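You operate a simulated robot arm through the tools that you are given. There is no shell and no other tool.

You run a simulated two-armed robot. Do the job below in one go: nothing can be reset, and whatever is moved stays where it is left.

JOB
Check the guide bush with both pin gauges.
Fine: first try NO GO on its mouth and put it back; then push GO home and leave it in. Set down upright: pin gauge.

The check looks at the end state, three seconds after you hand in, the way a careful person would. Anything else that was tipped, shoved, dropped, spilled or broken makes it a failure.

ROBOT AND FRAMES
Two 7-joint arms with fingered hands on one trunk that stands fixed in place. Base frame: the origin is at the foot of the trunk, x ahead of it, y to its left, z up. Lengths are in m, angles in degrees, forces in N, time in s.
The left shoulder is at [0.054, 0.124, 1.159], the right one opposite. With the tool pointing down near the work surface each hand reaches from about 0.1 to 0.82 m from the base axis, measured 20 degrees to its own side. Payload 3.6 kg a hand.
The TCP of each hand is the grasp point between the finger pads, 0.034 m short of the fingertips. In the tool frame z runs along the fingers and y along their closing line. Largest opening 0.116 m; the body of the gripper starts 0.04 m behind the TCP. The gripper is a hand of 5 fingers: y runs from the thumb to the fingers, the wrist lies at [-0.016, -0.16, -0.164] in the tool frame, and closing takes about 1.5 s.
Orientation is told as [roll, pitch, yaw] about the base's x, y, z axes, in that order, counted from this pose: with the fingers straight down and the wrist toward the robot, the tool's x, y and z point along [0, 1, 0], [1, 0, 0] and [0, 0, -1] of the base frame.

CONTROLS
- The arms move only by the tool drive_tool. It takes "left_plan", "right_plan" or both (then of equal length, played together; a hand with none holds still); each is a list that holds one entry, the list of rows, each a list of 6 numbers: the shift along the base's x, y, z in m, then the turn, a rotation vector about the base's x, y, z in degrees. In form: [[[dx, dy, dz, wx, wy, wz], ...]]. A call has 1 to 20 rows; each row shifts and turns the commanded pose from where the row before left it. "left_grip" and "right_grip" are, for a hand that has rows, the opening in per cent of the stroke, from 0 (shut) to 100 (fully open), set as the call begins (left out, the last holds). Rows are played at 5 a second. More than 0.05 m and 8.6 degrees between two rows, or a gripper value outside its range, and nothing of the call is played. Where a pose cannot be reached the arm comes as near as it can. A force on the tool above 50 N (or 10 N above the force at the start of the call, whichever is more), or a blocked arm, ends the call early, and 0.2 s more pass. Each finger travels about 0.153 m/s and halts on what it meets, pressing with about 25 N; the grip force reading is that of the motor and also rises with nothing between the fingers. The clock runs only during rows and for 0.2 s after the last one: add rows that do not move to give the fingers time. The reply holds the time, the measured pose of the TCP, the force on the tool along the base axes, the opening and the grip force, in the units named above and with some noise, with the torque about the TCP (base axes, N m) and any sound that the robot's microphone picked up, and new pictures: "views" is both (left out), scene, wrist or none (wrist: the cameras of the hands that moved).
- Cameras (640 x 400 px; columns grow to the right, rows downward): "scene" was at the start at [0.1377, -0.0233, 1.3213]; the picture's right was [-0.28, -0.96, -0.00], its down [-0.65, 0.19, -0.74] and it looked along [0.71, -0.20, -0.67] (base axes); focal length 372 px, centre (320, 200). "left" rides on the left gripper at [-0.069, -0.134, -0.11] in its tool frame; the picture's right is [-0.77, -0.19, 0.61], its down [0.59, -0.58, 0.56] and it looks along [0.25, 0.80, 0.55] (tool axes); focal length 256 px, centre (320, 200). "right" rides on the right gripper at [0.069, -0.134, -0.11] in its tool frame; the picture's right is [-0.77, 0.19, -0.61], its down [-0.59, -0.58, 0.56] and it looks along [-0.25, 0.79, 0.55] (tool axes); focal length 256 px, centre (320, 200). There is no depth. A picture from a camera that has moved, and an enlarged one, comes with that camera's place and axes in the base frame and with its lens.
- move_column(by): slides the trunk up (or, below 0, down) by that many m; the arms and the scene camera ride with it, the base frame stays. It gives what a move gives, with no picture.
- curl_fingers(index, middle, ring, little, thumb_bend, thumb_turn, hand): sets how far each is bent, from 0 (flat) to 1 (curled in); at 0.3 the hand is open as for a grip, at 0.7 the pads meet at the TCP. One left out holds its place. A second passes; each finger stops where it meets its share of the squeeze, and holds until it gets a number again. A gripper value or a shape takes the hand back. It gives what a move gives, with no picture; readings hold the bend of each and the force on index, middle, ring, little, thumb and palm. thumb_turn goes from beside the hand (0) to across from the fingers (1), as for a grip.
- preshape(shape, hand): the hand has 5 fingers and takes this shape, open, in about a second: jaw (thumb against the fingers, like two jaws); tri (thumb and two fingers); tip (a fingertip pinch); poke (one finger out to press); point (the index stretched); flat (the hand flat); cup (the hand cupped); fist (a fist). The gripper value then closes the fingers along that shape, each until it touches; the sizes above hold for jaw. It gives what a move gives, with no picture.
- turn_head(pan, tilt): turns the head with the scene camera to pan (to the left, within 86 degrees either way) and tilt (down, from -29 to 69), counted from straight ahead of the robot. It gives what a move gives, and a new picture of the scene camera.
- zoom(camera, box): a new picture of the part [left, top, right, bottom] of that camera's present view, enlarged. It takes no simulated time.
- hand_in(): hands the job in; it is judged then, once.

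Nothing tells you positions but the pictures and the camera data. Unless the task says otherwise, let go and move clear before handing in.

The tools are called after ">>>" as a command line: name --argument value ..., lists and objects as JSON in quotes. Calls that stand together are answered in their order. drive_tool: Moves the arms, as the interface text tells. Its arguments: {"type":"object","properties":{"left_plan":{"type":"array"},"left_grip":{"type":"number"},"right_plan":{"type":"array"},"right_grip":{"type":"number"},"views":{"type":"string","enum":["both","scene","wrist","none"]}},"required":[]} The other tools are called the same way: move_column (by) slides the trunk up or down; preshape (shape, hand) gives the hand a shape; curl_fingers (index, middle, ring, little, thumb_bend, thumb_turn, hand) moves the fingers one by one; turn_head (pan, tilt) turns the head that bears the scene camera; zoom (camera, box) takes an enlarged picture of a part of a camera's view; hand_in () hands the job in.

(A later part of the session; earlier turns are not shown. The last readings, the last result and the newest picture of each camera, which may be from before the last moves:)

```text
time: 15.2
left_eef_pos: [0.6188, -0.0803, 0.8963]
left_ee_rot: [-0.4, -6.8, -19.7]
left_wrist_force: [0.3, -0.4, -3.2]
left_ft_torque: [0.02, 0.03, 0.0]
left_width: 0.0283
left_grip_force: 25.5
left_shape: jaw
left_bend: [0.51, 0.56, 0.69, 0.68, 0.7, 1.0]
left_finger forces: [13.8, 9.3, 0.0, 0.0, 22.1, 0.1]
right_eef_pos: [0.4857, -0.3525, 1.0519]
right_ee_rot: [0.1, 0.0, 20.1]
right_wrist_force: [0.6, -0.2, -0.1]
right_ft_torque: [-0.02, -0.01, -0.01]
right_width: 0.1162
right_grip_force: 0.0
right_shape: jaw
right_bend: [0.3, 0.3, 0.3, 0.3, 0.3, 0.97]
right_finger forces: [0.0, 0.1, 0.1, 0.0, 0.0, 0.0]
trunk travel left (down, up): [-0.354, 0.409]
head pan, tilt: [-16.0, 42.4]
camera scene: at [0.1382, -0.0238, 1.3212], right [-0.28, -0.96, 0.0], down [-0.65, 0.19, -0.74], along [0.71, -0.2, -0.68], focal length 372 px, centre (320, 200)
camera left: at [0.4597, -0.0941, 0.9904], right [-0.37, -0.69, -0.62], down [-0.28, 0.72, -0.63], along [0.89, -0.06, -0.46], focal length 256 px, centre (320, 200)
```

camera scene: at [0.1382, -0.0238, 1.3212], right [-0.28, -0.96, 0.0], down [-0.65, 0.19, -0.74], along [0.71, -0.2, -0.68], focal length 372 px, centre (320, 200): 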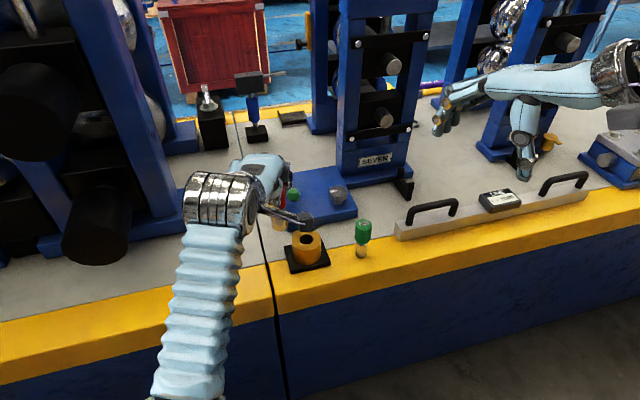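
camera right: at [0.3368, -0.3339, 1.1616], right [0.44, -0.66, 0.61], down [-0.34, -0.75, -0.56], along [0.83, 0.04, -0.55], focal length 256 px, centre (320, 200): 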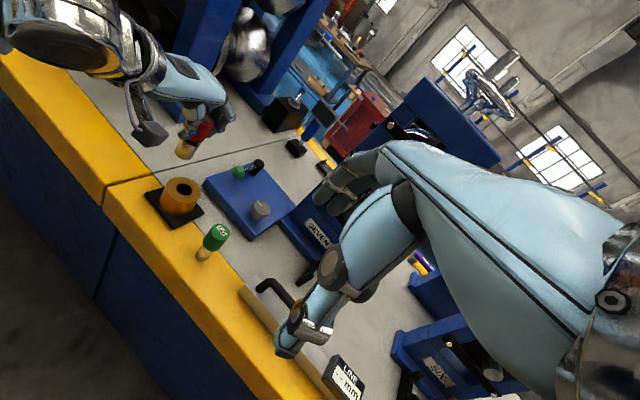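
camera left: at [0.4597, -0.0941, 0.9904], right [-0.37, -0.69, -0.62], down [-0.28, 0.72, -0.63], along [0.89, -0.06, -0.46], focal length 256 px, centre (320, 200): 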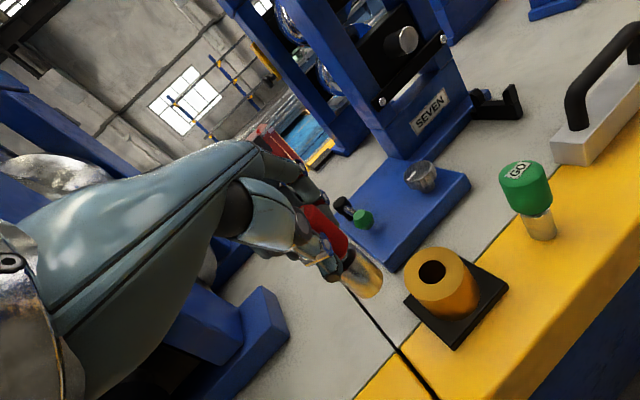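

That worked. Next I'll check how upright the pin is from both cameras.

>>> zoom --camera "right" --box '[120, 80, 280, 220]'

>>> zoom --camera "scene" --box '[240, 190, 340, 280]'

>>> zoom --camera "left" --box '[290, 180, 410, 310]'

```text
2.86 times, centred on (200, 150) of right
camera zoom: at [0.3365, -0.334, 1.1616], right [0.44, -0.66, 0.61], down [-0.34, -0.75, -0.57], along [0.83, 0.04, -0.55], focal length 731 px, centre (663, 343)
```

zoom: 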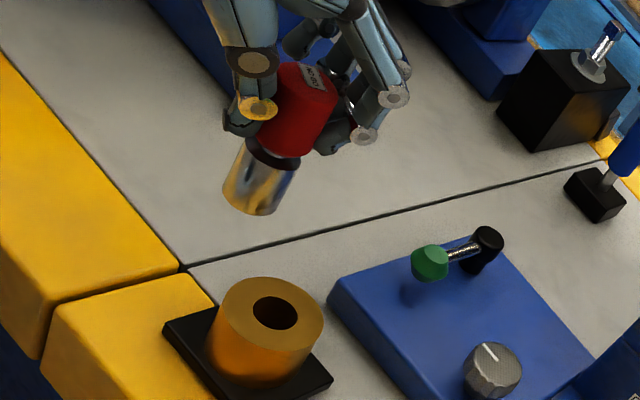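

```text
4.44 times, centred on (290, 235) of scene
camera zoom: at [0.1382, -0.0238, 1.3212], right [-0.28, -0.96, 0.0], down [-0.65, 0.19, -0.74], along [0.71, -0.2, -0.68], focal length 1655 px, centre (453, 44)
```

zoom: 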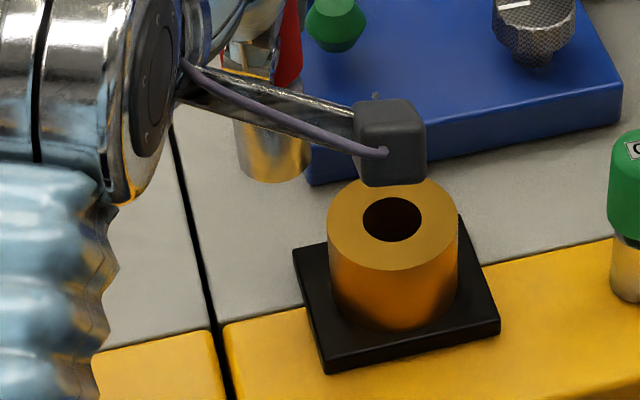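

```text
3.08 times, centred on (350, 245) of left
camera zoom: at [0.4597, -0.0941, 0.9904], right [-0.37, -0.69, -0.62], down [-0.28, 0.72, -0.63], along [0.89, -0.06, -0.46], focal length 788 px, centre (228, 62)
```

zoom: 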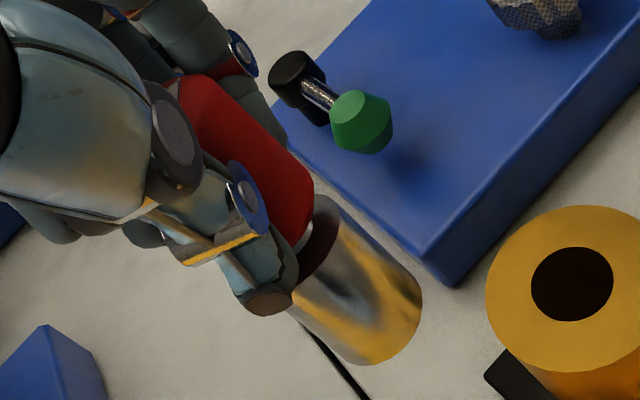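

The pin looks upright from all three views. Its bottom centre is at about (0.628, -0.084, 0.812) and the bush mouth at (0.6265, -0.1347, 0.757). I'll move it over the mouth and lower it to just above.

>>> drive_tool --left_plan '[[[-0.0004, -0.01275, 0, 0, 0, 0], [-0.0004, -0.01275, 0, 0, 0, 0], [-0.0004, -0.01275, 0, 0, 0, 0], [-0.0003, -0.01275, 0, 0, 0, 0], [0, 0, -0.01, 0, 0, 0], [0, 0, -0.01, 0, 0, 0], [0, 0, -0.01, 0, 0, 0], [0, 0, -0.01, 0, 0, 0], [0, 0, 0, 0, 0, 0], [0, 0, 0, 0, 0, 0]]]' --left_grip 0

>>> zoom --camera "right" --box '[120, 110, 240, 220]'

>>> zoom --camera "scene" --box '[250, 190, 350, 280]'

>>> zoom --camera "left" --box '[290, 180, 430, 330]'

```text
time: 17.4
left_eef_pos: [0.6168, -0.1304, 0.8566]
left_ee_rot: [-0.3, -6.8, -19.6]
left_wrist_force: [0.0, -0.2, -3.7]
left_ft_torque: [0.0, 0.0, 0.0]
left_width: 0.0281
left_grip_force: 25.1
left_shape: jaw
left_bend: [0.52, 0.56, 0.69, 0.68, 0.7, 1.0]
left_finger forces: [13.7, 9.2, 0.1, 0.0, 22.0, 0.1]
right_eef_pos: [0.4845, -0.3529, 1.0507]
right_ee_rot: [-0.1, -0.1, 20.1]
right_wrist_force: [-0.5, -0.7, -0.2]
right_ft_torque: [-0.04, -0.02, 0.02]
right_width: 0.1159
right_grip_force: 0.1
right_shape: jaw
right_bend: [0.3, 0.3, 0.3, 0.3, 0.3, 0.97]
right_finger forces: [0.0, 0.0, 0.1, 0.0, 0.1, 0.1]
trunk travel left (down, up): [-0.354, 0.409]
head pan, tilt: [-16.0, 42.4]
camera scene: at [0.1382, -0.0239, 1.3212], right [-0.28, -0.96, 0.0], down [-0.65, 0.19, -0.74], along [0.71, -0.2, -0.68], focal length 372 px, centre (320, 200)
camera left: at [0.4579, -0.1452, 0.9501], right [-0.37, -0.69, -0.62], down [-0.28, 0.72, -0.63], along [0.89, -0.06, -0.46], focal length 256 px, centre (320, 200)
```

scene: 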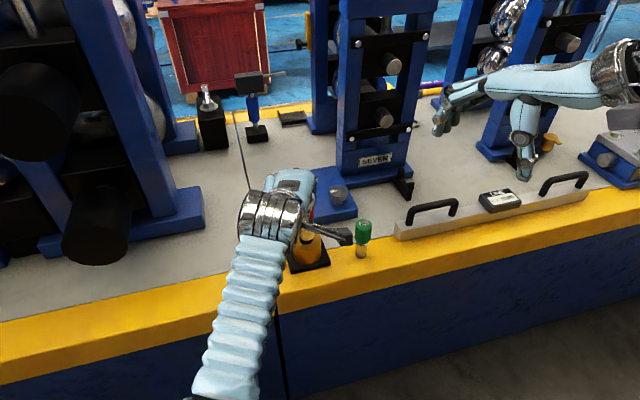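
left: 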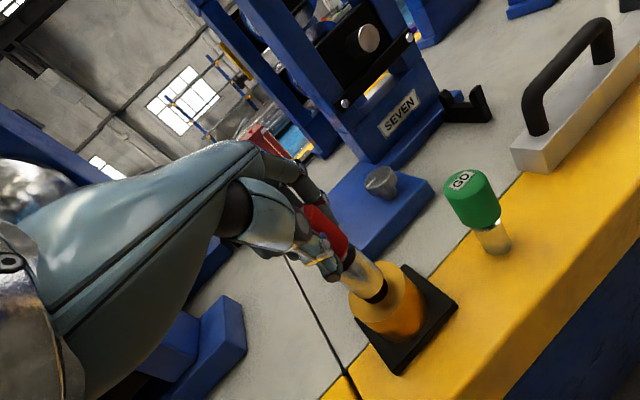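

```text
3.64 times, centred on (180, 165) of right
camera zoom: at [0.3365, -0.334, 1.1616], right [0.44, -0.66, 0.61], down [-0.34, -0.75, -0.57], along [0.83, 0.04, -0.55], focal length 931 px, centre (829, 327)
```

zoom: 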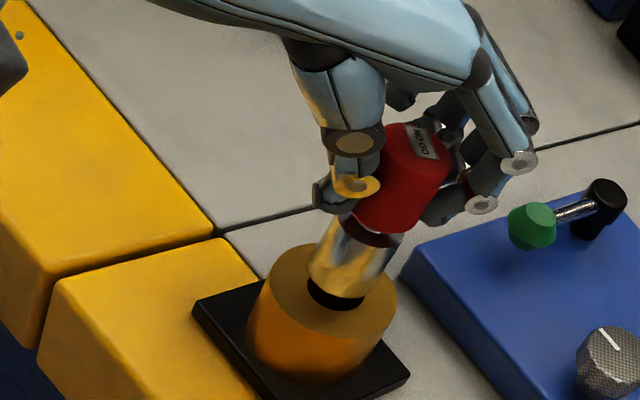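

```text
4.44 times, centred on (300, 235) of scene
camera zoom: at [0.1382, -0.0239, 1.3212], right [-0.28, -0.96, 0.0], down [-0.65, 0.19, -0.74], along [0.71, -0.2, -0.68], focal length 1655 px, centre (409, 44)
```

zoom: 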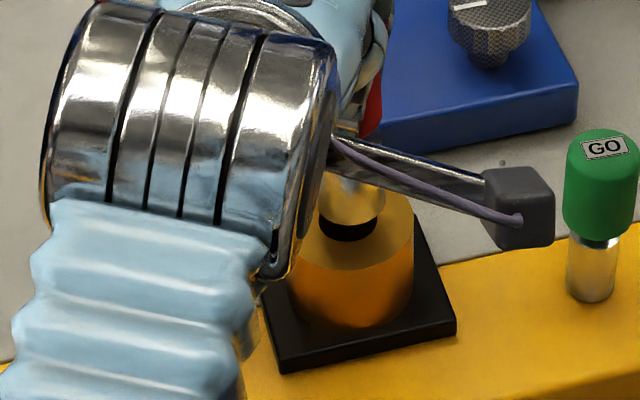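

```text
2.67 times, centred on (360, 255) of left
camera zoom: at [0.4579, -0.1452, 0.9501], right [-0.37, -0.69, -0.62], down [-0.28, 0.72, -0.63], along [0.89, -0.06, -0.46], focal length 683 px, centre (213, 53)
```

zoom: 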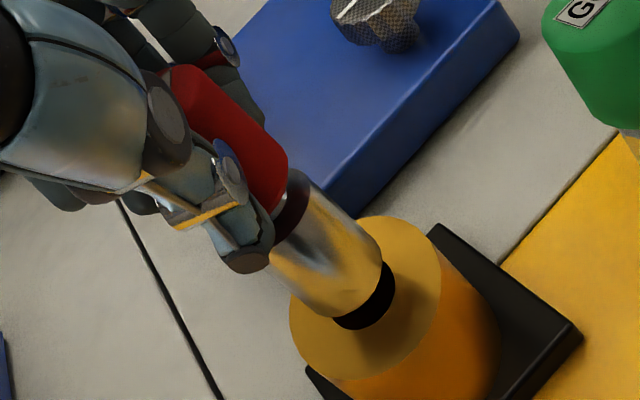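

The pin is centred over the hole, about 12–15 mm above the mouth. I'll lower it slowly until it touches.

>>> drive_tool --left_plan '[[[0.0004, -0.0004, -0.003, 0, 0, 0], [0.0003, -0.0004, -0.003, 0, 0, 0], [0, 0, -0.003, 0, 0, 0], [0, 0, 0, 0, 0, 0]]]' --left_grip 0 --views "none"

>>> zoom --camera "right" --box '[150, 150, 220, 210]'

>>> zoom --camera "left" --box '[330, 230, 430, 330]'

>>> zoom --camera "scene" --box '[285, 225, 335, 270]'

```text
time: 18.4
left_eef_pos: [0.618, -0.13, 0.8471]
left_ee_rot: [-0.4, -6.7, -19.5]
left_wrist_force: [0.7, -0.2, -2.8]
left_ft_torque: [0.01, 0.03, 0.05]
left_width: 0.0281
left_grip_force: 25.3
left_shape: jaw
left_bend: [0.52, 0.56, 0.69, 0.68, 0.7, 1.0]
left_finger forces: [13.7, 9.2, 0.0, 0.0, 22.1, 0.0]
right_eef_pos: [0.486, -0.3527, 1.0509]
right_ee_rot: [0.0, 0.0, 20.1]
right_wrist_force: [0.1, 0.1, 0.6]
right_ft_torque: [0.0, -0.01, 0.01]
right_width: 0.1159
right_grip_force: 0.1
right_shape: jaw
right_bend: [0.3, 0.3, 0.3, 0.3, 0.3, 0.97]
right_finger forces: [0.0, 0.0, 0.0, 0.0, 0.1, 0.0]
trunk travel left (down, up): [-0.354, 0.409]
head pan, tilt: [-16.0, 42.4]
```

```text
6.67 times, centred on (185, 180) of right
camera zoom: at [0.3364, -0.334, 1.1617], right [0.44, -0.66, 0.61], down [-0.34, -0.75, -0.57], along [0.83, 0.04, -0.55], focal length 1707 px, centre (1220, 333)
```

zoom: 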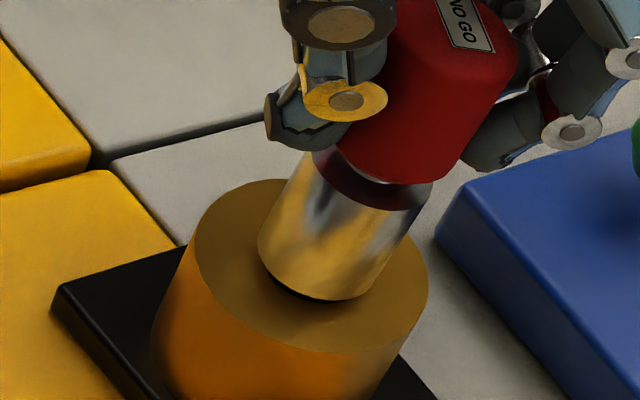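

```text
4.00 times, centred on (380, 280) of left
camera zoom: at [0.4587, -0.1457, 0.9408], right [-0.37, -0.69, -0.62], down [-0.28, 0.72, -0.63], along [0.89, -0.06, -0.46], focal length 1024 px, centre (80, -120)
```

zoom: 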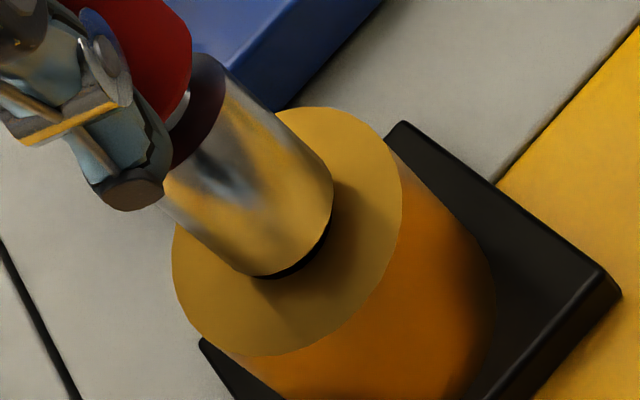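

```text
8.89 times, centred on (310, 248) of scene
camera zoom: at [0.1382, -0.0239, 1.3212], right [-0.28, -0.96, 0.0], down [-0.65, 0.19, -0.74], along [0.71, -0.2, -0.68], focal length 3311 px, centre (409, -222)
```

zoom: 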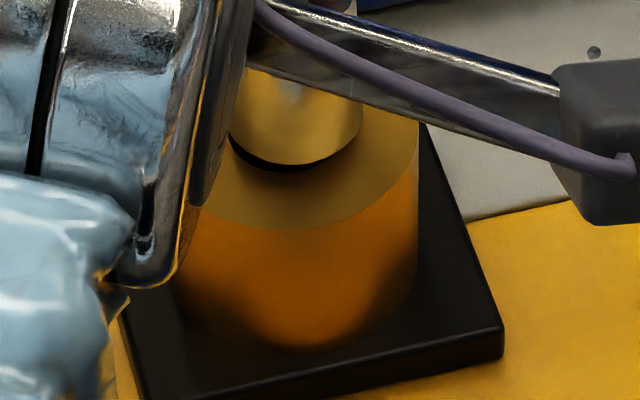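

>>> drive_tool --left_plan '[[[0, 0, -0.0015, 0, 0, 0], [0, 0, -0.0015, 0, 0, 0], [0, 0, 0, 0, 0, 0]]]' --left_grip 0 --views "none"

>>> zoom --camera "left" --box '[330, 230, 430, 330]'

>>> zoom --camera "scene" --box '[285, 225, 335, 270]'

```text
time: 19.2
left_eef_pos: [0.619, -0.1306, 0.842]
left_ee_rot: [-0.4, -6.7, -19.6]
left_wrist_force: [0.4, 0.4, -3.7]
left_ft_torque: [0.0, 0.04, 0.0]
left_width: 0.0282
left_grip_force: 24.7
left_shape: jaw
left_bend: [0.52, 0.56, 0.69, 0.68, 0.7, 1.0]
left_finger forces: [13.7, 9.2, 0.0, 0.0, 21.9, 0.0]
right_eef_pos: [0.4855, -0.3533, 1.0512]
right_ee_rot: [0.0, -0.1, 20.2]
right_wrist_force: [-0.7, 0.5, -0.7]
right_ft_torque: [0.0, 0.01, 0.0]
right_width: 0.116
right_grip_force: 0.1
right_shape: jaw
right_bend: [0.3, 0.3, 0.3, 0.3, 0.3, 0.97]
right_finger forces: [0.0, 0.0, 0.0, 0.0, 0.0, 0.0]
trunk travel left (down, up): [-0.354, 0.409]
head pan, tilt: [-16.0, 42.4]
```

```text
4.00 times, centred on (380, 280) of left
camera zoom: at [0.4588, -0.145, 0.9368], right [-0.37, -0.69, -0.62], down [-0.28, 0.72, -0.63], along [0.89, -0.06, -0.46], focal length 1024 px, centre (80, -120)
```

zoom: 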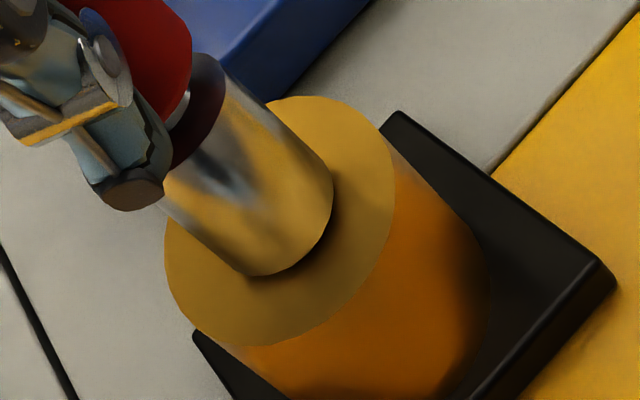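

```text
8.89 times, centred on (310, 248) of scene
camera zoom: at [0.1382, -0.0239, 1.3212], right [-0.28, -0.96, 0.0], down [-0.65, 0.19, -0.74], along [0.71, -0.2, -0.68], focal length 3311 px, centre (409, -222)
```

zoom: 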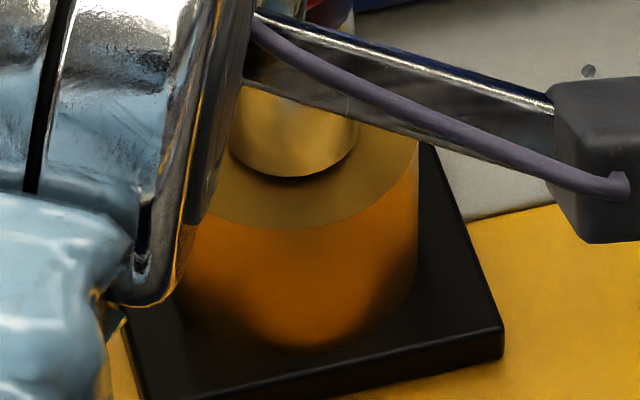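

>>> drive_tool --left_plan '[[[0, 0, -0.001, 0, 0, 0], [0, 0, -0.001, 0, 0, 0], [0, 0, 0, 0, 0, 0]]]' --left_grip 0 --views "none"

```text
time: 20.0
left_eef_pos: [0.6173, -0.131, 0.843]
left_ee_rot: [-0.4, -6.8, -19.5]
left_wrist_force: [0.4, -0.4, -2.8]
left_ft_torque: [0.03, 0.02, 0.0]
left_width: 0.0278
left_grip_force: 25.0
left_shape: jaw
left_bend: [0.52, 0.56, 0.69, 0.68, 0.7, 1.0]
left_finger forces: [13.8, 9.3, 0.1, 0.0, 21.8, 0.1]
right_eef_pos: [0.4857, -0.3518, 1.0518]
right_ee_rot: [0.0, 0.0, 20.1]
right_wrist_force: [0.9, -0.6, -0.1]
right_ft_torque: [0.01, 0.02, 0.03]
right_width: 0.1159
right_grip_force: 0.0
right_shape: jaw
right_bend: [0.3, 0.3, 0.3, 0.3, 0.3, 0.97]
right_finger forces: [0.1, 0.1, 0.0, 0.1, 0.0, 0.0]
trunk travel left (down, up): [-0.354, 0.409]
head pan, tilt: [-16.0, 42.4]
```

>>> drive_tool --left_plan '[[[0, 0, -0.001, 0, 0, 0], [0, 0, -0.001, 0, 0, 0], [0, 0, 0, 0, 0, 0]]]' --left_grip 0 --views "none"

>>> zoom --camera "left" --box '[330, 230, 430, 330]'

>>> zoom --camera "right" --box '[150, 150, 220, 210]'

```text
time: 20.8
left_eef_pos: [0.6183, -0.1306, 0.8404]
left_ee_rot: [-0.3, -7.1, -19.7]
left_wrist_force: [-0.8, 1.6, 4.7]
left_ft_torque: [0.0, -0.05, 0.03]
left_width: 0.0282
left_grip_force: 25.0
left_shape: jaw
left_bend: [0.52, 0.56, 0.69, 0.68, 0.7, 1.0]
left_finger forces: [13.4, 9.4, 0.0, 0.0, 22.9, 0.0]
right_eef_pos: [0.4844, -0.3519, 1.052]
right_ee_rot: [0.0, -0.1, 20.0]
right_wrist_force: [-0.4, 0.6, 0.2]
right_ft_torque: [-0.02, -0.01, 0.01]
right_width: 0.1156
right_grip_force: 0.0
right_shape: jaw
right_bend: [0.3, 0.3, 0.3, 0.3, 0.3, 0.97]
right_finger forces: [0.1, 0.1, 0.0, 0.1, 0.1, 0.0]
trunk travel left (down, up): [-0.354, 0.409]
head pan, tilt: [-16.0, 42.4]
```

```text
4.00 times, centred on (380, 280) of left
camera zoom: at [0.4584, -0.1453, 0.9348], right [-0.37, -0.69, -0.62], down [-0.28, 0.72, -0.64], along [0.89, -0.06, -0.45], focal length 1024 px, centre (80, -120)
```

zoom: 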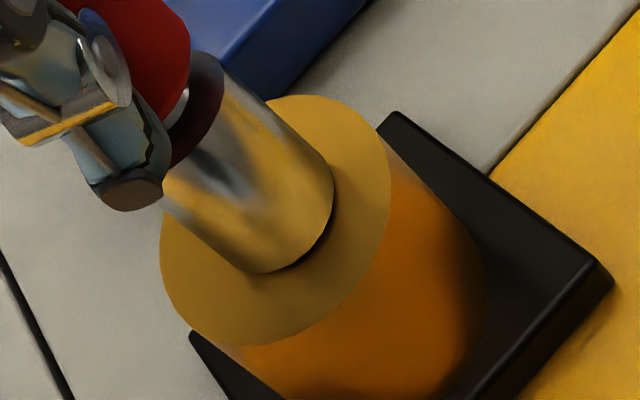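

```text
6.67 times, centred on (185, 180) of right
camera zoom: at [0.3357, -0.3334, 1.1622], right [0.44, -0.66, 0.61], down [-0.34, -0.75, -0.57], along [0.83, 0.04, -0.55], focal length 1707 px, centre (1220, 333)
```

zoom: 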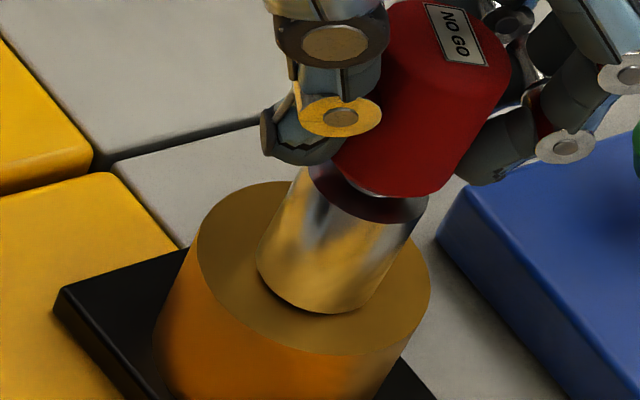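

NO GO is touching the mouth with about 8 N and does not go in. I'll press slightly more to make the try clear, then withdraw.

>>> drive_tool --left_plan '[[[0, 0, -0.001, 0, 0, 0], [0, 0, 0, 0, 0, 0], [0, 0, 0, 0, 0, 0]]]' --left_grip 0 --views "none"

>>> zoom --camera "left" --box '[330, 230, 430, 330]'

>>> zoom --camera "scene" --box '[285, 225, 335, 270]'

```text
time: 21.6
left_eef_pos: [0.6165, -0.1304, 0.8408]
left_ee_rot: [-0.3, -7.0, -19.6]
left_wrist_force: [-0.2, 3.8, 14.1]
left_ft_torque: [-0.04, -0.16, 0.04]
left_width: 0.028
left_grip_force: 25.0
left_shape: jaw
left_bend: [0.51, 0.56, 0.69, 0.68, 0.7, 1.0]
left_finger forces: [13.6, 10.2, 0.0, 0.1, 24.2, 0.0]
right_eef_pos: [0.4848, -0.3514, 1.0518]
right_ee_rot: [-0.1, 0.0, 20.1]
right_wrist_force: [0.5, 0.3, 0.7]
right_ft_torque: [0.01, 0.01, 0.02]
right_width: 0.1162
right_grip_force: 0.0
right_shape: jaw
right_bend: [0.3, 0.3, 0.3, 0.3, 0.3, 0.97]
right_finger forces: [0.0, 0.0, 0.0, 0.0, 0.0, 0.1]
trunk travel left (down, up): [-0.354, 0.409]
head pan, tilt: [-16.0, 42.4]
```

```text
4.00 times, centred on (380, 280) of left
camera zoom: at [0.4576, -0.1449, 0.9339], right [-0.36, -0.69, -0.62], down [-0.28, 0.72, -0.64], along [0.89, -0.06, -0.45], focal length 1024 px, centre (80, -120)
```

zoom: 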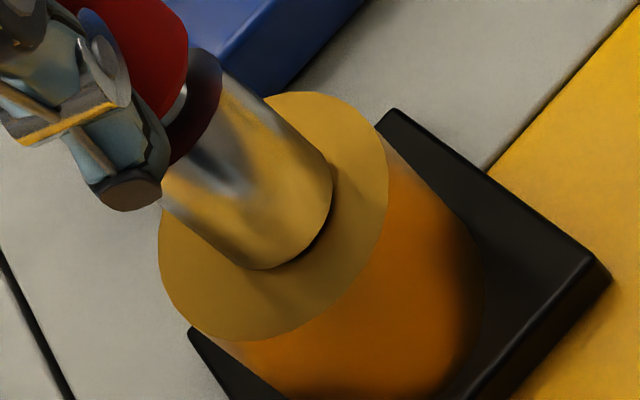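

```text
8.89 times, centred on (310, 248) of scene
camera zoom: at [0.1363, -0.0226, 1.3216], right [-0.28, -0.96, 0.0], down [-0.65, 0.19, -0.74], along [0.71, -0.2, -0.67], focal length 3311 px, centre (409, -222)
```

zoom: 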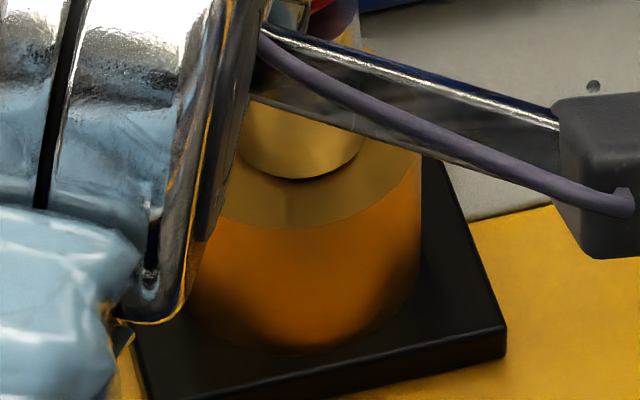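

The try is done: 17 N on the mouth and NO GO did not go in. I'll lift straight up and carry it back over its original spot.

>>> drive_tool --left_plan '[[[0, 0, 0.005, 0, 0, 0], [0, 0, 0.01, 0, 0, 0], [0, 0, 0.015, 0, 0, 0], [0, 0, 0.015, 0, 0, 0], [-0.0011, 0.0137, 0, 0, 0, 0], [-0.0011, 0.0137, 0, 0, 0, 0], [-0.0011, 0.0137, 0, 0, 0, 0], [-0.0011, 0.0137, 0, 0, 0, 0], [-0.0011, 0.0137, 0, 0, 0, 0], [-0.0011, 0.0137, 0, 0, 0, 0], [-0.0011, 0.0137, 0, 0, 0, 0], [-0.0011, 0.0137, 0, 0, 0, 0], [0, 0, 0, 0, 0, 0]]]' --left_grip 0

>>> zoom --camera "right" --box '[110, 60, 250, 180]'

>>> zoom --camera "scene" --box '[210, 180, 310, 270]'

>>> zoom --camera "left" --box '[290, 180, 410, 310]'

```text
time: 24.4
left_eef_pos: [0.6102, -0.0211, 0.8824]
left_ee_rot: [-0.4, -6.8, -19.7]
left_wrist_force: [0.4, 0.0, -3.2]
left_ft_torque: [0.02, 0.0, 0.0]
left_width: 0.028
left_grip_force: 24.8
left_shape: jaw
left_bend: [0.52, 0.56, 0.69, 0.68, 0.7, 1.0]
left_finger forces: [13.7, 9.3, 0.1, 0.1, 22.0, 0.0]
right_eef_pos: [0.485, -0.3526, 1.0513]
right_ee_rot: [0.0, 0.0, 20.2]
right_wrist_force: [0.1, 0.7, -0.7]
right_ft_torque: [0.01, -0.01, -0.04]
right_width: 0.116
right_grip_force: 0.0
right_shape: jaw
right_bend: [0.3, 0.3, 0.3, 0.3, 0.3, 0.97]
right_finger forces: [0.1, 0.0, 0.0, 0.0, 0.0, 0.0]
trunk travel left (down, up): [-0.354, 0.409]
head pan, tilt: [-16.0, 42.4]
camera scene: at [0.1382, -0.0238, 1.3212], right [-0.28, -0.96, 0.0], down [-0.65, 0.19, -0.74], along [0.71, -0.2, -0.68], focal length 372 px, centre (320, 200)
camera left: at [0.4496, -0.0355, 0.9769], right [-0.37, -0.69, -0.62], down [-0.28, 0.72, -0.63], along [0.89, -0.06, -0.46], focal length 256 px, centre (320, 200)
```

scene: 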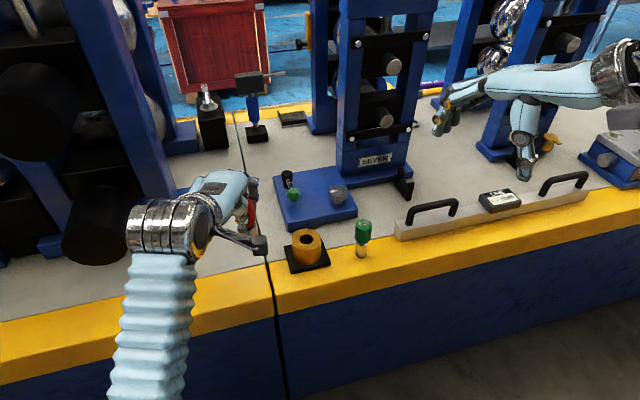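
left: 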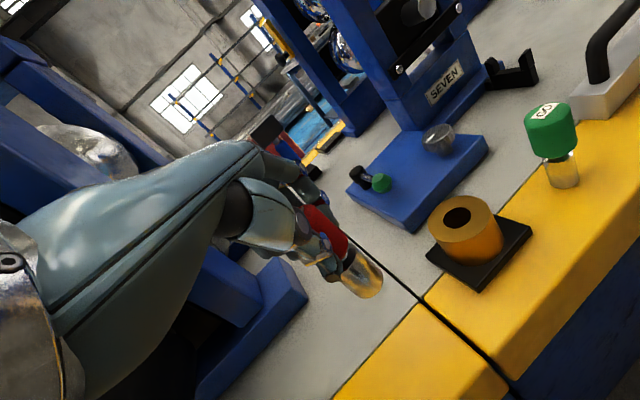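

```text
3.33 times, centred on (180, 120) of right
camera zoom: at [0.3364, -0.3339, 1.1617], right [0.44, -0.66, 0.61], down [-0.34, -0.75, -0.57], along [0.83, 0.04, -0.55], focal length 853 px, centre (787, 467)
```

zoom: 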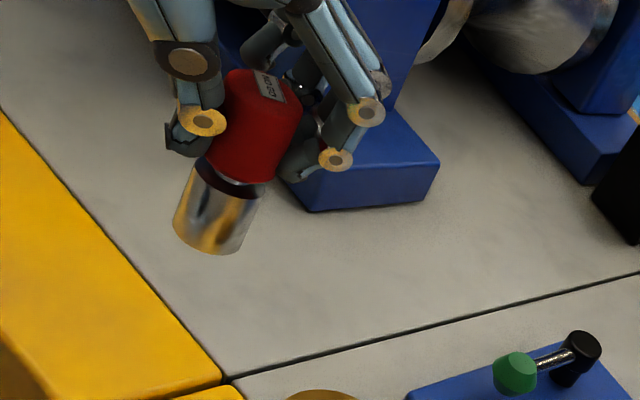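

```text
4.44 times, centred on (260, 225) of scene
camera zoom: at [0.1382, -0.0238, 1.3212], right [-0.28, -0.96, 0.0], down [-0.65, 0.19, -0.74], along [0.71, -0.2, -0.68], focal length 1655 px, centre (587, 89)
```

zoom: 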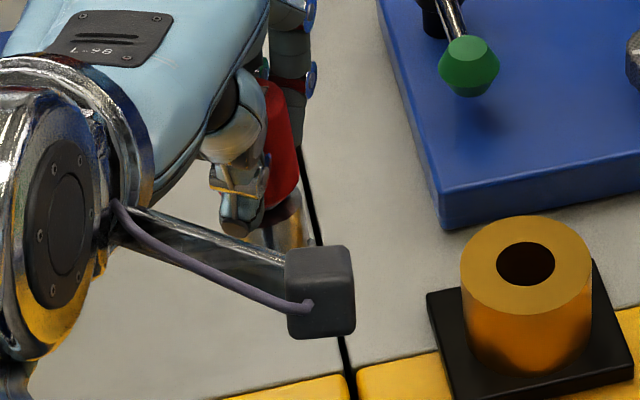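

```text
3.08 times, centred on (350, 245) of left
camera zoom: at [0.4496, -0.0355, 0.9769], right [-0.37, -0.69, -0.62], down [-0.28, 0.72, -0.63], along [0.89, -0.06, -0.46], focal length 788 px, centre (228, 62)
```

zoom: 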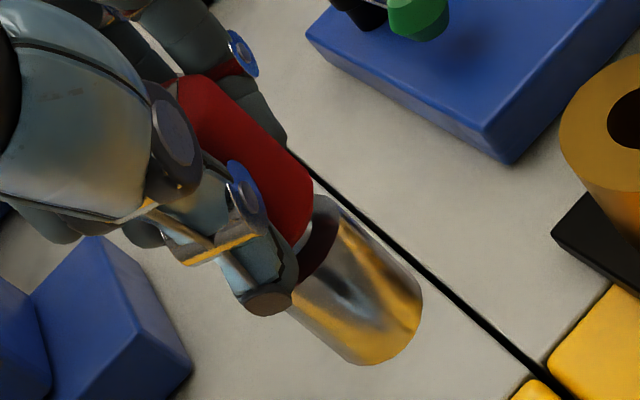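

No slip in the grip, and the pin is over its original spot. I'll lower it most of the way, then ease it onto the table.

>>> drive_tool --left_plan '[[[0, 0, -0.016, 0, 0, 0], [0, 0, -0.016, 0, 0, 0], [0, 0, -0.016, 0, 0, 0], [0, 0, -0.016, 0, 0, 0], [0, 0, -0.013, 0, 0, 0], [0, 0, -0.008, 0, 0, 0], [0, 0, 0, 0, 0, 0]]]' --left_grip 0 --views "none"

>>> zoom --camera "right" --box '[90, 90, 210, 190]'

>>> zoom --camera "left" --box '[290, 180, 410, 310]'

```text
time: 26.0
left_eef_pos: [0.608, -0.0207, 0.7995]
left_ee_rot: [-0.5, -6.7, -19.6]
left_wrist_force: [0.9, 0.2, -3.3]
left_ft_torque: [0.01, 0.04, 0.01]
left_width: 0.0284
left_grip_force: 25.1
left_shape: jaw
left_bend: [0.52, 0.56, 0.69, 0.68, 0.7, 1.0]
left_finger forces: [13.7, 9.3, 0.0, 0.0, 21.8, 0.0]
right_eef_pos: [0.4849, -0.3521, 1.0516]
right_ee_rot: [0.1, 0.0, 20.1]
right_wrist_force: [-0.1, 0.3, 0.4]
right_ft_torque: [-0.04, -0.01, 0.02]
right_width: 0.1159
right_grip_force: 0.1
right_shape: jaw
right_bend: [0.3, 0.3, 0.3, 0.3, 0.3, 0.97]
right_finger forces: [0.1, 0.0, 0.0, 0.1, 0.0, 0.0]
trunk travel left (down, up): [-0.354, 0.409]
head pan, tilt: [-16.0, 42.4]
```

```text
4.00 times, centred on (150, 140) of right
camera zoom: at [0.3364, -0.3337, 1.1618], right [0.44, -0.66, 0.61], down [-0.34, -0.75, -0.57], along [0.83, 0.04, -0.55], focal length 1024 px, centre (1000, 440)
```

zoom: 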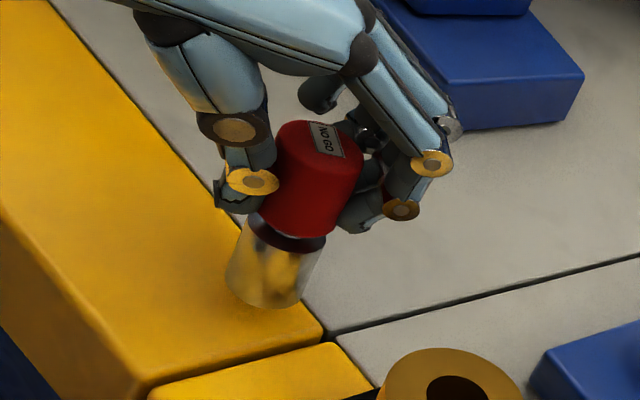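

```text
3.08 times, centred on (350, 245) of left
camera zoom: at [0.4494, -0.0352, 0.8935], right [-0.37, -0.69, -0.62], down [-0.28, 0.72, -0.63], along [0.89, -0.06, -0.46], focal length 788 px, centre (228, 62)
```

zoom: 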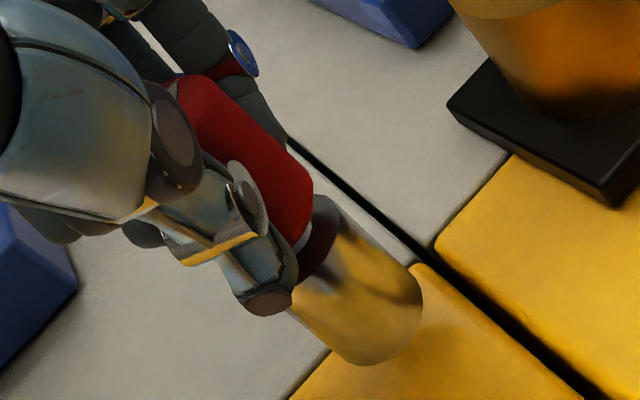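

>>> drive_tool --left_plan '[[[0, 0, -0.004, 0, 0, 0], [0, 0, -0.004, 0, 0, 0], [0, 0, -0.002, 0, 0, 0], [0, 0, 0, 0, 0, 0]]]' --left_grip 0 --views "none"

>>> drive_tool --left_plan '[[[0, 0, -0.001, 0, 0, 0], [0, 0, -0.001, 0, 0, 0], [0, 0, 0, 0, 0, 0]]]' --left_grip 0 --views "none"

```text
time: 27.0
left_eef_pos: [0.6082, -0.0199, 0.7887]
left_ee_rot: [-0.5, -6.7, -19.6]
left_wrist_force: [0.3, 0.2, -4.1]
left_ft_torque: [0.01, 0.03, -0.03]
left_width: 0.028
left_grip_force: 24.4
left_shape: jaw
left_bend: [0.52, 0.56, 0.69, 0.68, 0.7, 1.0]
left_finger forces: [13.6, 9.4, 0.0, 0.0, 21.9, 0.1]
right_eef_pos: [0.4853, -0.3523, 1.052]
right_ee_rot: [0.0, -0.1, 20.1]
right_wrist_force: [-0.4, 0.4, -0.1]
right_ft_torque: [0.0, -0.01, 0.01]
right_width: 0.1161
right_grip_force: 0.1
right_shape: jaw
right_bend: [0.3, 0.3, 0.3, 0.3, 0.3, 0.97]
right_finger forces: [0.0, 0.0, 0.1, 0.0, 0.1, 0.0]
trunk travel left (down, up): [-0.354, 0.409]
head pan, tilt: [-16.0, 42.4]
```

```text
time: 27.8
left_eef_pos: [0.6091, -0.0224, 0.7868]
left_ee_rot: [-0.4, -6.7, -19.7]
left_wrist_force: [-0.2, 0.1, -3.7]
left_ft_torque: [0.0, 0.01, 0.0]
left_width: 0.0281
left_grip_force: 25.2
left_shape: jaw
left_bend: [0.52, 0.56, 0.69, 0.68, 0.7, 1.0]
left_finger forces: [13.6, 9.3, 0.0, 0.0, 21.8, 0.0]
right_eef_pos: [0.4847, -0.3523, 1.0517]
right_ee_rot: [-0.1, 0.0, 20.0]
right_wrist_force: [-0.4, 0.5, -0.3]
right_ft_torque: [0.01, 0.01, 0.02]
right_width: 0.1159
right_grip_force: 0.0
right_shape: jaw
right_bend: [0.3, 0.3, 0.3, 0.3, 0.3, 0.97]
right_finger forces: [0.0, 0.0, 0.1, 0.0, 0.0, 0.0]
trunk travel left (down, up): [-0.354, 0.409]
head pan, tilt: [-16.0, 42.4]
```

>>> drive_tool --left_plan '[[[0, 0, -0.001, 0, 0, 0], [0, 0, -0.001, 0, 0, 0], [0, 0, 0, 0, 0, 0]]]' --left_grip 0 --views "none"

>>> zoom --camera "left" --box '[290, 180, 410, 310]'

>>> zoom --camera "right" --box '[110, 100, 190, 180]'

```text
time: 28.6
left_eef_pos: [0.6093, -0.0216, 0.7854]
left_ee_rot: [-0.3, -6.9, -19.7]
left_wrist_force: [-1.0, -0.2, -0.3]
left_ft_torque: [-0.01, -0.03, -0.01]
left_width: 0.0282
left_grip_force: 25.1
left_shape: jaw
left_bend: [0.52, 0.56, 0.69, 0.68, 0.7, 1.0]
left_finger forces: [13.8, 9.1, 0.0, 0.0, 22.4, 0.0]
right_eef_pos: [0.4853, -0.3521, 1.0507]
right_ee_rot: [-0.1, 0.0, 20.1]
right_wrist_force: [0.5, 0.4, -0.7]
right_ft_torque: [0.02, -0.01, 0.03]
right_width: 0.1159
right_grip_force: 0.1
right_shape: jaw
right_bend: [0.3, 0.3, 0.3, 0.3, 0.3, 0.97]
right_finger forces: [0.0, 0.0, 0.0, 0.1, 0.1, 0.0]
trunk travel left (down, up): [-0.354, 0.409]
head pan, tilt: [-16.0, 42.4]
```

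```text
3.08 times, centred on (350, 245) of left
camera zoom: at [0.45, -0.0356, 0.8794], right [-0.37, -0.69, -0.62], down [-0.28, 0.72, -0.63], along [0.89, -0.06, -0.46], focal length 788 px, centre (228, 62)
```

zoom: 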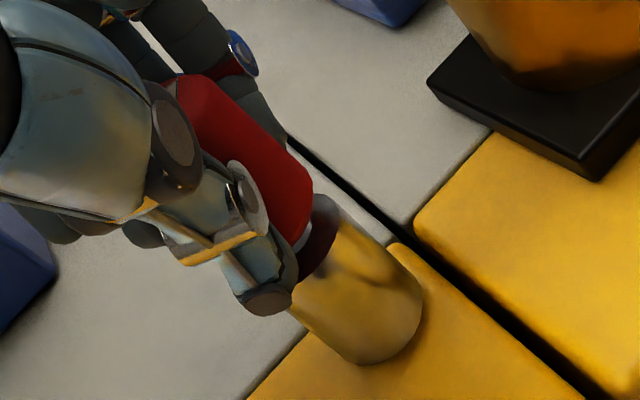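

```text
5.00 times, centred on (150, 140) of right
camera zoom: at [0.3359, -0.3337, 1.1619], right [0.44, -0.66, 0.61], down [-0.34, -0.75, -0.57], along [0.83, 0.04, -0.55], focal length 1280 px, centre (1170, 500)
```

zoom: 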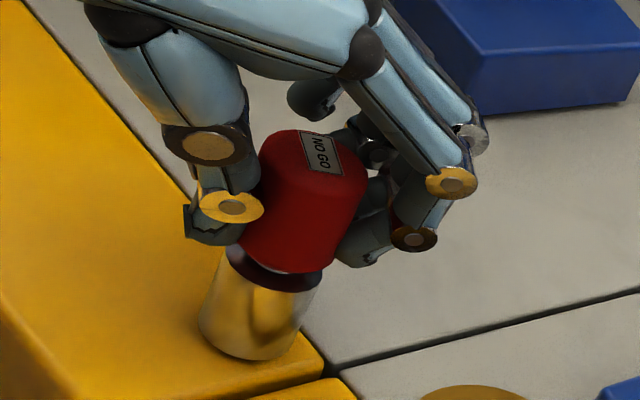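

NO GO has just touched the table. I'll seat it with a hair more pressure, then open in stages.

>>> drive_tool --left_plan '[[[0, 0, -0.001, 0, 0, 0], [0, 0, 0, 0, 0, 0]]]' --left_grip 0 --views "none"

>>> drive_tool --left_plan '[[[0, 0, 0, 0, 0, 0], [0, 0, 0, 0, 0, 0], [0, 0, 0, 0, 0, 0]]]' --left_grip 36 --views "none"

>>> zoom --camera "left" --box '[290, 180, 410, 310]'

>>> zoom --camera "right" --box '[110, 100, 190, 180]'

```text
time: 29.2
left_eef_pos: [0.609, -0.021, 0.7829]
left_ee_rot: [-0.4, -7.0, -19.8]
left_wrist_force: [0.4, -0.4, 2.9]
left_ft_torque: [-0.07, -0.15, 0.02]
left_width: 0.0283
left_grip_force: 24.8
left_shape: jaw
left_bend: [0.51, 0.56, 0.69, 0.68, 0.7, 1.0]
left_finger forces: [14.1, 9.7, 0.0, 0.0, 22.3, 0.1]
right_eef_pos: [0.4846, -0.3521, 1.0523]
right_ee_rot: [0.0, 0.1, 20.1]
right_wrist_force: [-0.4, -0.4, 0.6]
right_ft_torque: [0.05, -0.01, 0.01]
right_width: 0.116
right_grip_force: 0.1
right_shape: jaw
right_bend: [0.3, 0.3, 0.3, 0.3, 0.3, 0.97]
right_finger forces: [0.0, 0.1, 0.1, 0.0, 0.0, 0.0]
trunk travel left (down, up): [-0.354, 0.409]
head pan, tilt: [-16.0, 42.4]
```

```text
time: 30.0
left_eef_pos: [0.6095, -0.0202, 0.7835]
left_ee_rot: [-0.4, -6.9, -19.6]
left_wrist_force: [-0.5, -0.4, -0.2]
left_ft_torque: [-0.02, -0.01, 0.01]
left_width: 0.0414
left_grip_force: 0.1
left_shape: jaw
left_bend: [0.47, 0.51, 0.66, 0.64, 0.7, 1.0]
left_finger forces: [0.0, 0.1, 0.0, 0.1, 0.0, 0.0]
right_eef_pos: [0.4848, -0.3519, 1.0514]
right_ee_rot: [-0.1, 0.1, 20.1]
right_wrist_force: [0.2, 0.4, 0.3]
right_ft_torque: [-0.01, 0.01, -0.06]
right_width: 0.116
right_grip_force: 0.1
right_shape: jaw
right_bend: [0.3, 0.3, 0.3, 0.3, 0.3, 0.97]
right_finger forces: [0.0, 0.0, 0.1, 0.0, 0.0, 0.0]
trunk travel left (down, up): [-0.354, 0.409]
head pan, tilt: [-16.0, 42.4]
```

```text
3.08 times, centred on (350, 245) of left
camera zoom: at [0.4491, -0.0349, 0.8782], right [-0.37, -0.69, -0.62], down [-0.28, 0.72, -0.63], along [0.89, -0.06, -0.46], focal length 788 px, centre (228, 62)
```

zoom: 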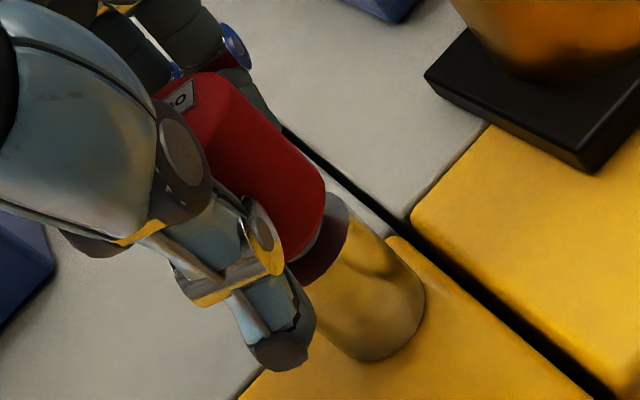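

```text
5.00 times, centred on (150, 140) of right
camera zoom: at [0.3362, -0.3335, 1.1619], right [0.44, -0.66, 0.61], down [-0.34, -0.75, -0.57], along [0.83, 0.04, -0.55], focal length 1280 px, centre (1170, 500)
```

zoom: 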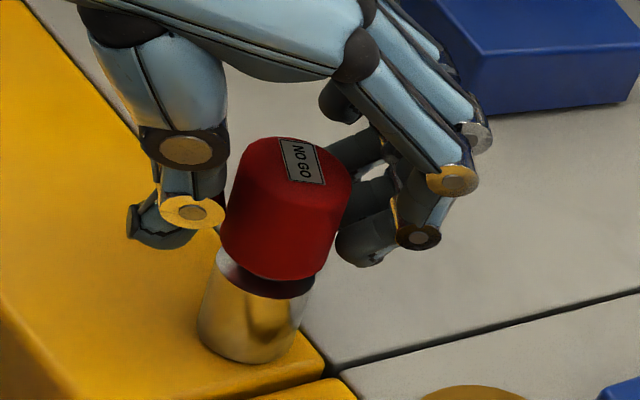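

>>> drive_tool --left_plan '[[[0, 0, 0, 0, 0, 0], [0, 0, 0, 0, 0, 0], [0, 0, 0, 0, 0, 0], [0, 0, 0, 0, 0, 0]]]' --left_grip 80 --views "none"

>>> zoom --camera "left" --box '[270, 160, 410, 310]'

>>> zoom --camera "right" --box '[110, 100, 190, 180]'

```text
time: 31.0
left_eef_pos: [0.6091, -0.0211, 0.7833]
left_ee_rot: [-0.4, -6.9, -19.8]
left_wrist_force: [-0.5, -0.1, -0.3]
left_ft_torque: [-0.01, 0.02, 0.02]
left_width: 0.0924
left_grip_force: 0.1
left_shape: jaw
left_bend: [0.33, 0.34, 0.46, 0.45, 0.51, 0.98]
left_finger forces: [0.0, 0.0, 0.0, 0.1, 0.0, 0.1]
right_eef_pos: [0.4844, -0.3517, 1.0521]
right_ee_rot: [0.0, 0.0, 20.1]
right_wrist_force: [-0.1, 0.7, 0.1]
right_ft_torque: [0.0, -0.03, 0.02]
right_width: 0.1159
right_grip_force: 0.3
right_shape: jaw
right_bend: [0.3, 0.3, 0.3, 0.3, 0.3, 0.97]
right_finger forces: [0.0, 0.0, 0.0, 0.0, 0.0, 0.0]
trunk travel left (down, up): [-0.354, 0.409]
head pan, tilt: [-16.0, 42.4]
```

```text
2.67 times, centred on (340, 235) of left
camera zoom: at [0.4491, -0.0352, 0.8784], right [-0.37, -0.69, -0.62], down [-0.28, 0.72, -0.63], along [0.89, -0.06, -0.46], focal length 683 px, centre (267, 107)
```

zoom: 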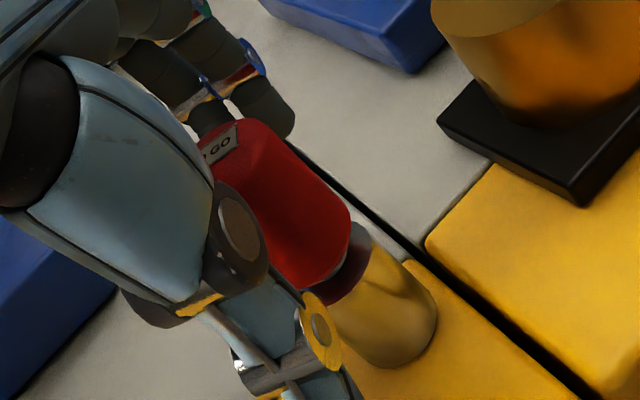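

```text
5.00 times, centred on (150, 140) of right
camera zoom: at [0.336, -0.3337, 1.1619], right [0.44, -0.66, 0.61], down [-0.34, -0.75, -0.57], along [0.83, 0.04, -0.55], focal length 1280 px, centre (1170, 500)
```

zoom: 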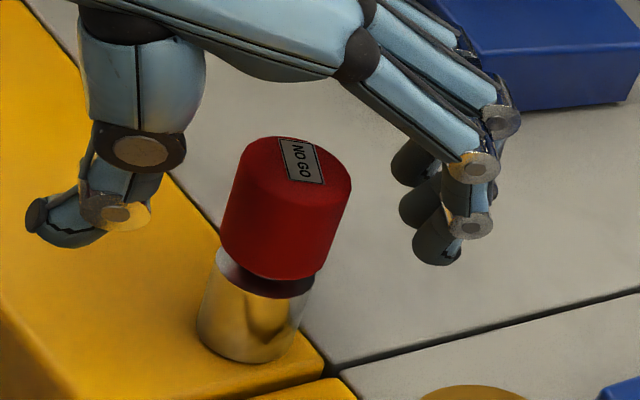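

NO GO stands upright at its original spot and the fingers are clear. I'll raise the left hand straight up and park it to the left.

>>> drive_tool --left_plan '[[[0, 0, 0.01, 0, 0, 0], [0, 0, 0.015, 0, 0, 0], [0, 0, 0.02, 0, 0, 0], [0, 0, 0.025, 0, 0, 0], [0, 0, 0.025, 0, 0, 0], [0, 0, 0.025, 0, 0, 0], [0, 0, 0.025, 0, 0, 0.0], [-0.01, 0.015, 0.01, 0, 1.0, 3], [-0.01, 0.015, 0.01, 0, 1.0, 3], [-0.01, 0.02, 0.01, 0, 1.0, 3], [-0.01, 0.02, 0.01, 0, 1.0, 3], [-0.01, 0.02, 0.01, 0, 1.0, 3], [-0.01, 0.02, 0.01, 0, 1.0, 3], [0, 0, 0, 0, 0, 0]]]' --left_grip 80

>>> zoom --camera "right" --box '[90, 80, 290, 280]'

>>> zoom --camera "scene" --box '[230, 210, 390, 300]'

```text
time: 34.0
left_eef_pos: [0.5484, 0.0871, 0.9887]
left_ee_rot: [-1.5, -0.9, -1.5]
left_wrist_force: [-0.1, -0.1, -0.7]
left_ft_torque: [0.03, 0.03, 0.0]
left_width: 0.0925
left_grip_force: 0.0
left_shape: jaw
left_bend: [0.33, 0.34, 0.46, 0.45, 0.51, 0.98]
left_finger forces: [0.1, 0.0, 0.0, 0.0, 0.0, 0.0]
right_eef_pos: [0.4844, -0.3515, 1.0521]
right_ee_rot: [0.1, 0.0, 20.0]
right_wrist_force: [0.1, 0.1, 0.6]
right_ft_torque: [-0.03, -0.03, -0.04]
right_width: 0.1158
right_grip_force: 0.0
right_shape: jaw
right_bend: [0.3, 0.3, 0.3, 0.3, 0.3, 0.97]
right_finger forces: [0.1, 0.0, 0.0, 0.0, 0.0, 0.0]
trunk travel left (down, up): [-0.354, 0.409]
head pan, tilt: [-16.0, 42.4]
camera scene: at [0.1378, -0.0234, 1.3213], right [-0.28, -0.96, 0.0], down [-0.65, 0.19, -0.74], along [0.71, -0.2, -0.67], focal length 372 px, centre (320, 200)
camera left: at [0.4117, 0.0254, 1.0979], right [-0.2, -0.78, -0.59], down [-0.55, 0.59, -0.59], along [0.81, 0.21, -0.55], focal length 256 px, centre (320, 200)
```

scene: 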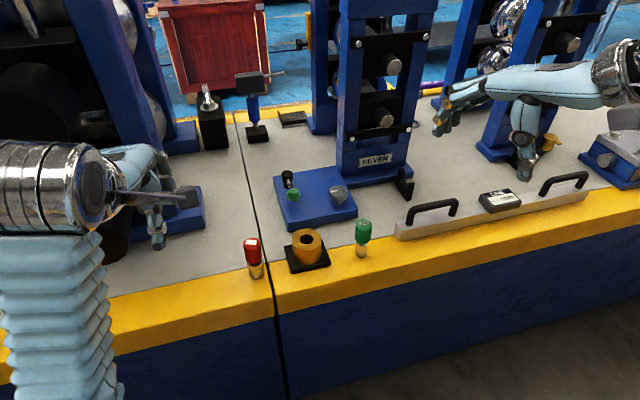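
left: 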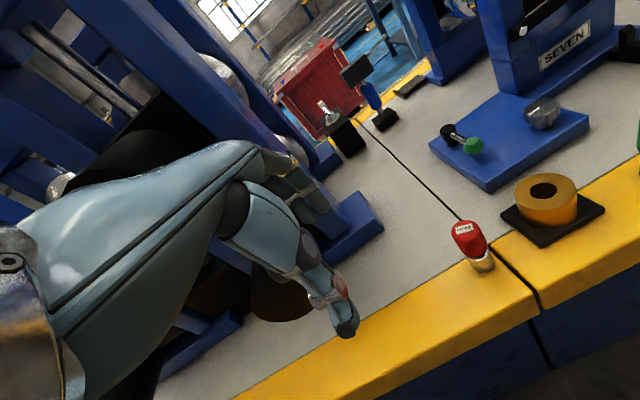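

```text
2.00 times, centred on (190, 180) of right
camera zoom: at [0.3358, -0.3339, 1.1618], right [0.44, -0.66, 0.61], down [-0.34, -0.75, -0.57], along [0.83, 0.04, -0.55], focal length 512 px, centre (580, 240)
```

zoom: 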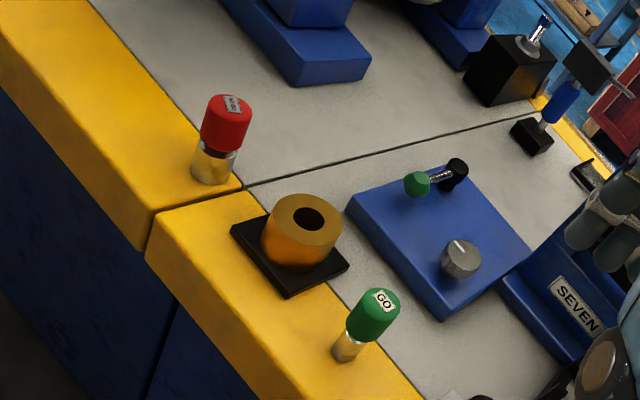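

```text
4.00 times, centred on (310, 255) of scene
camera zoom: at [0.1378, -0.0234, 1.3213], right [-0.28, -0.96, 0.0], down [-0.65, 0.19, -0.74], along [0.71, -0.2, -0.67], focal length 1490 px, centre (360, -20)
```

zoom: 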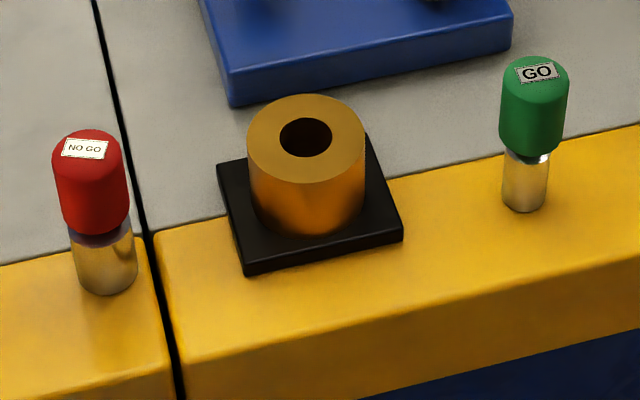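

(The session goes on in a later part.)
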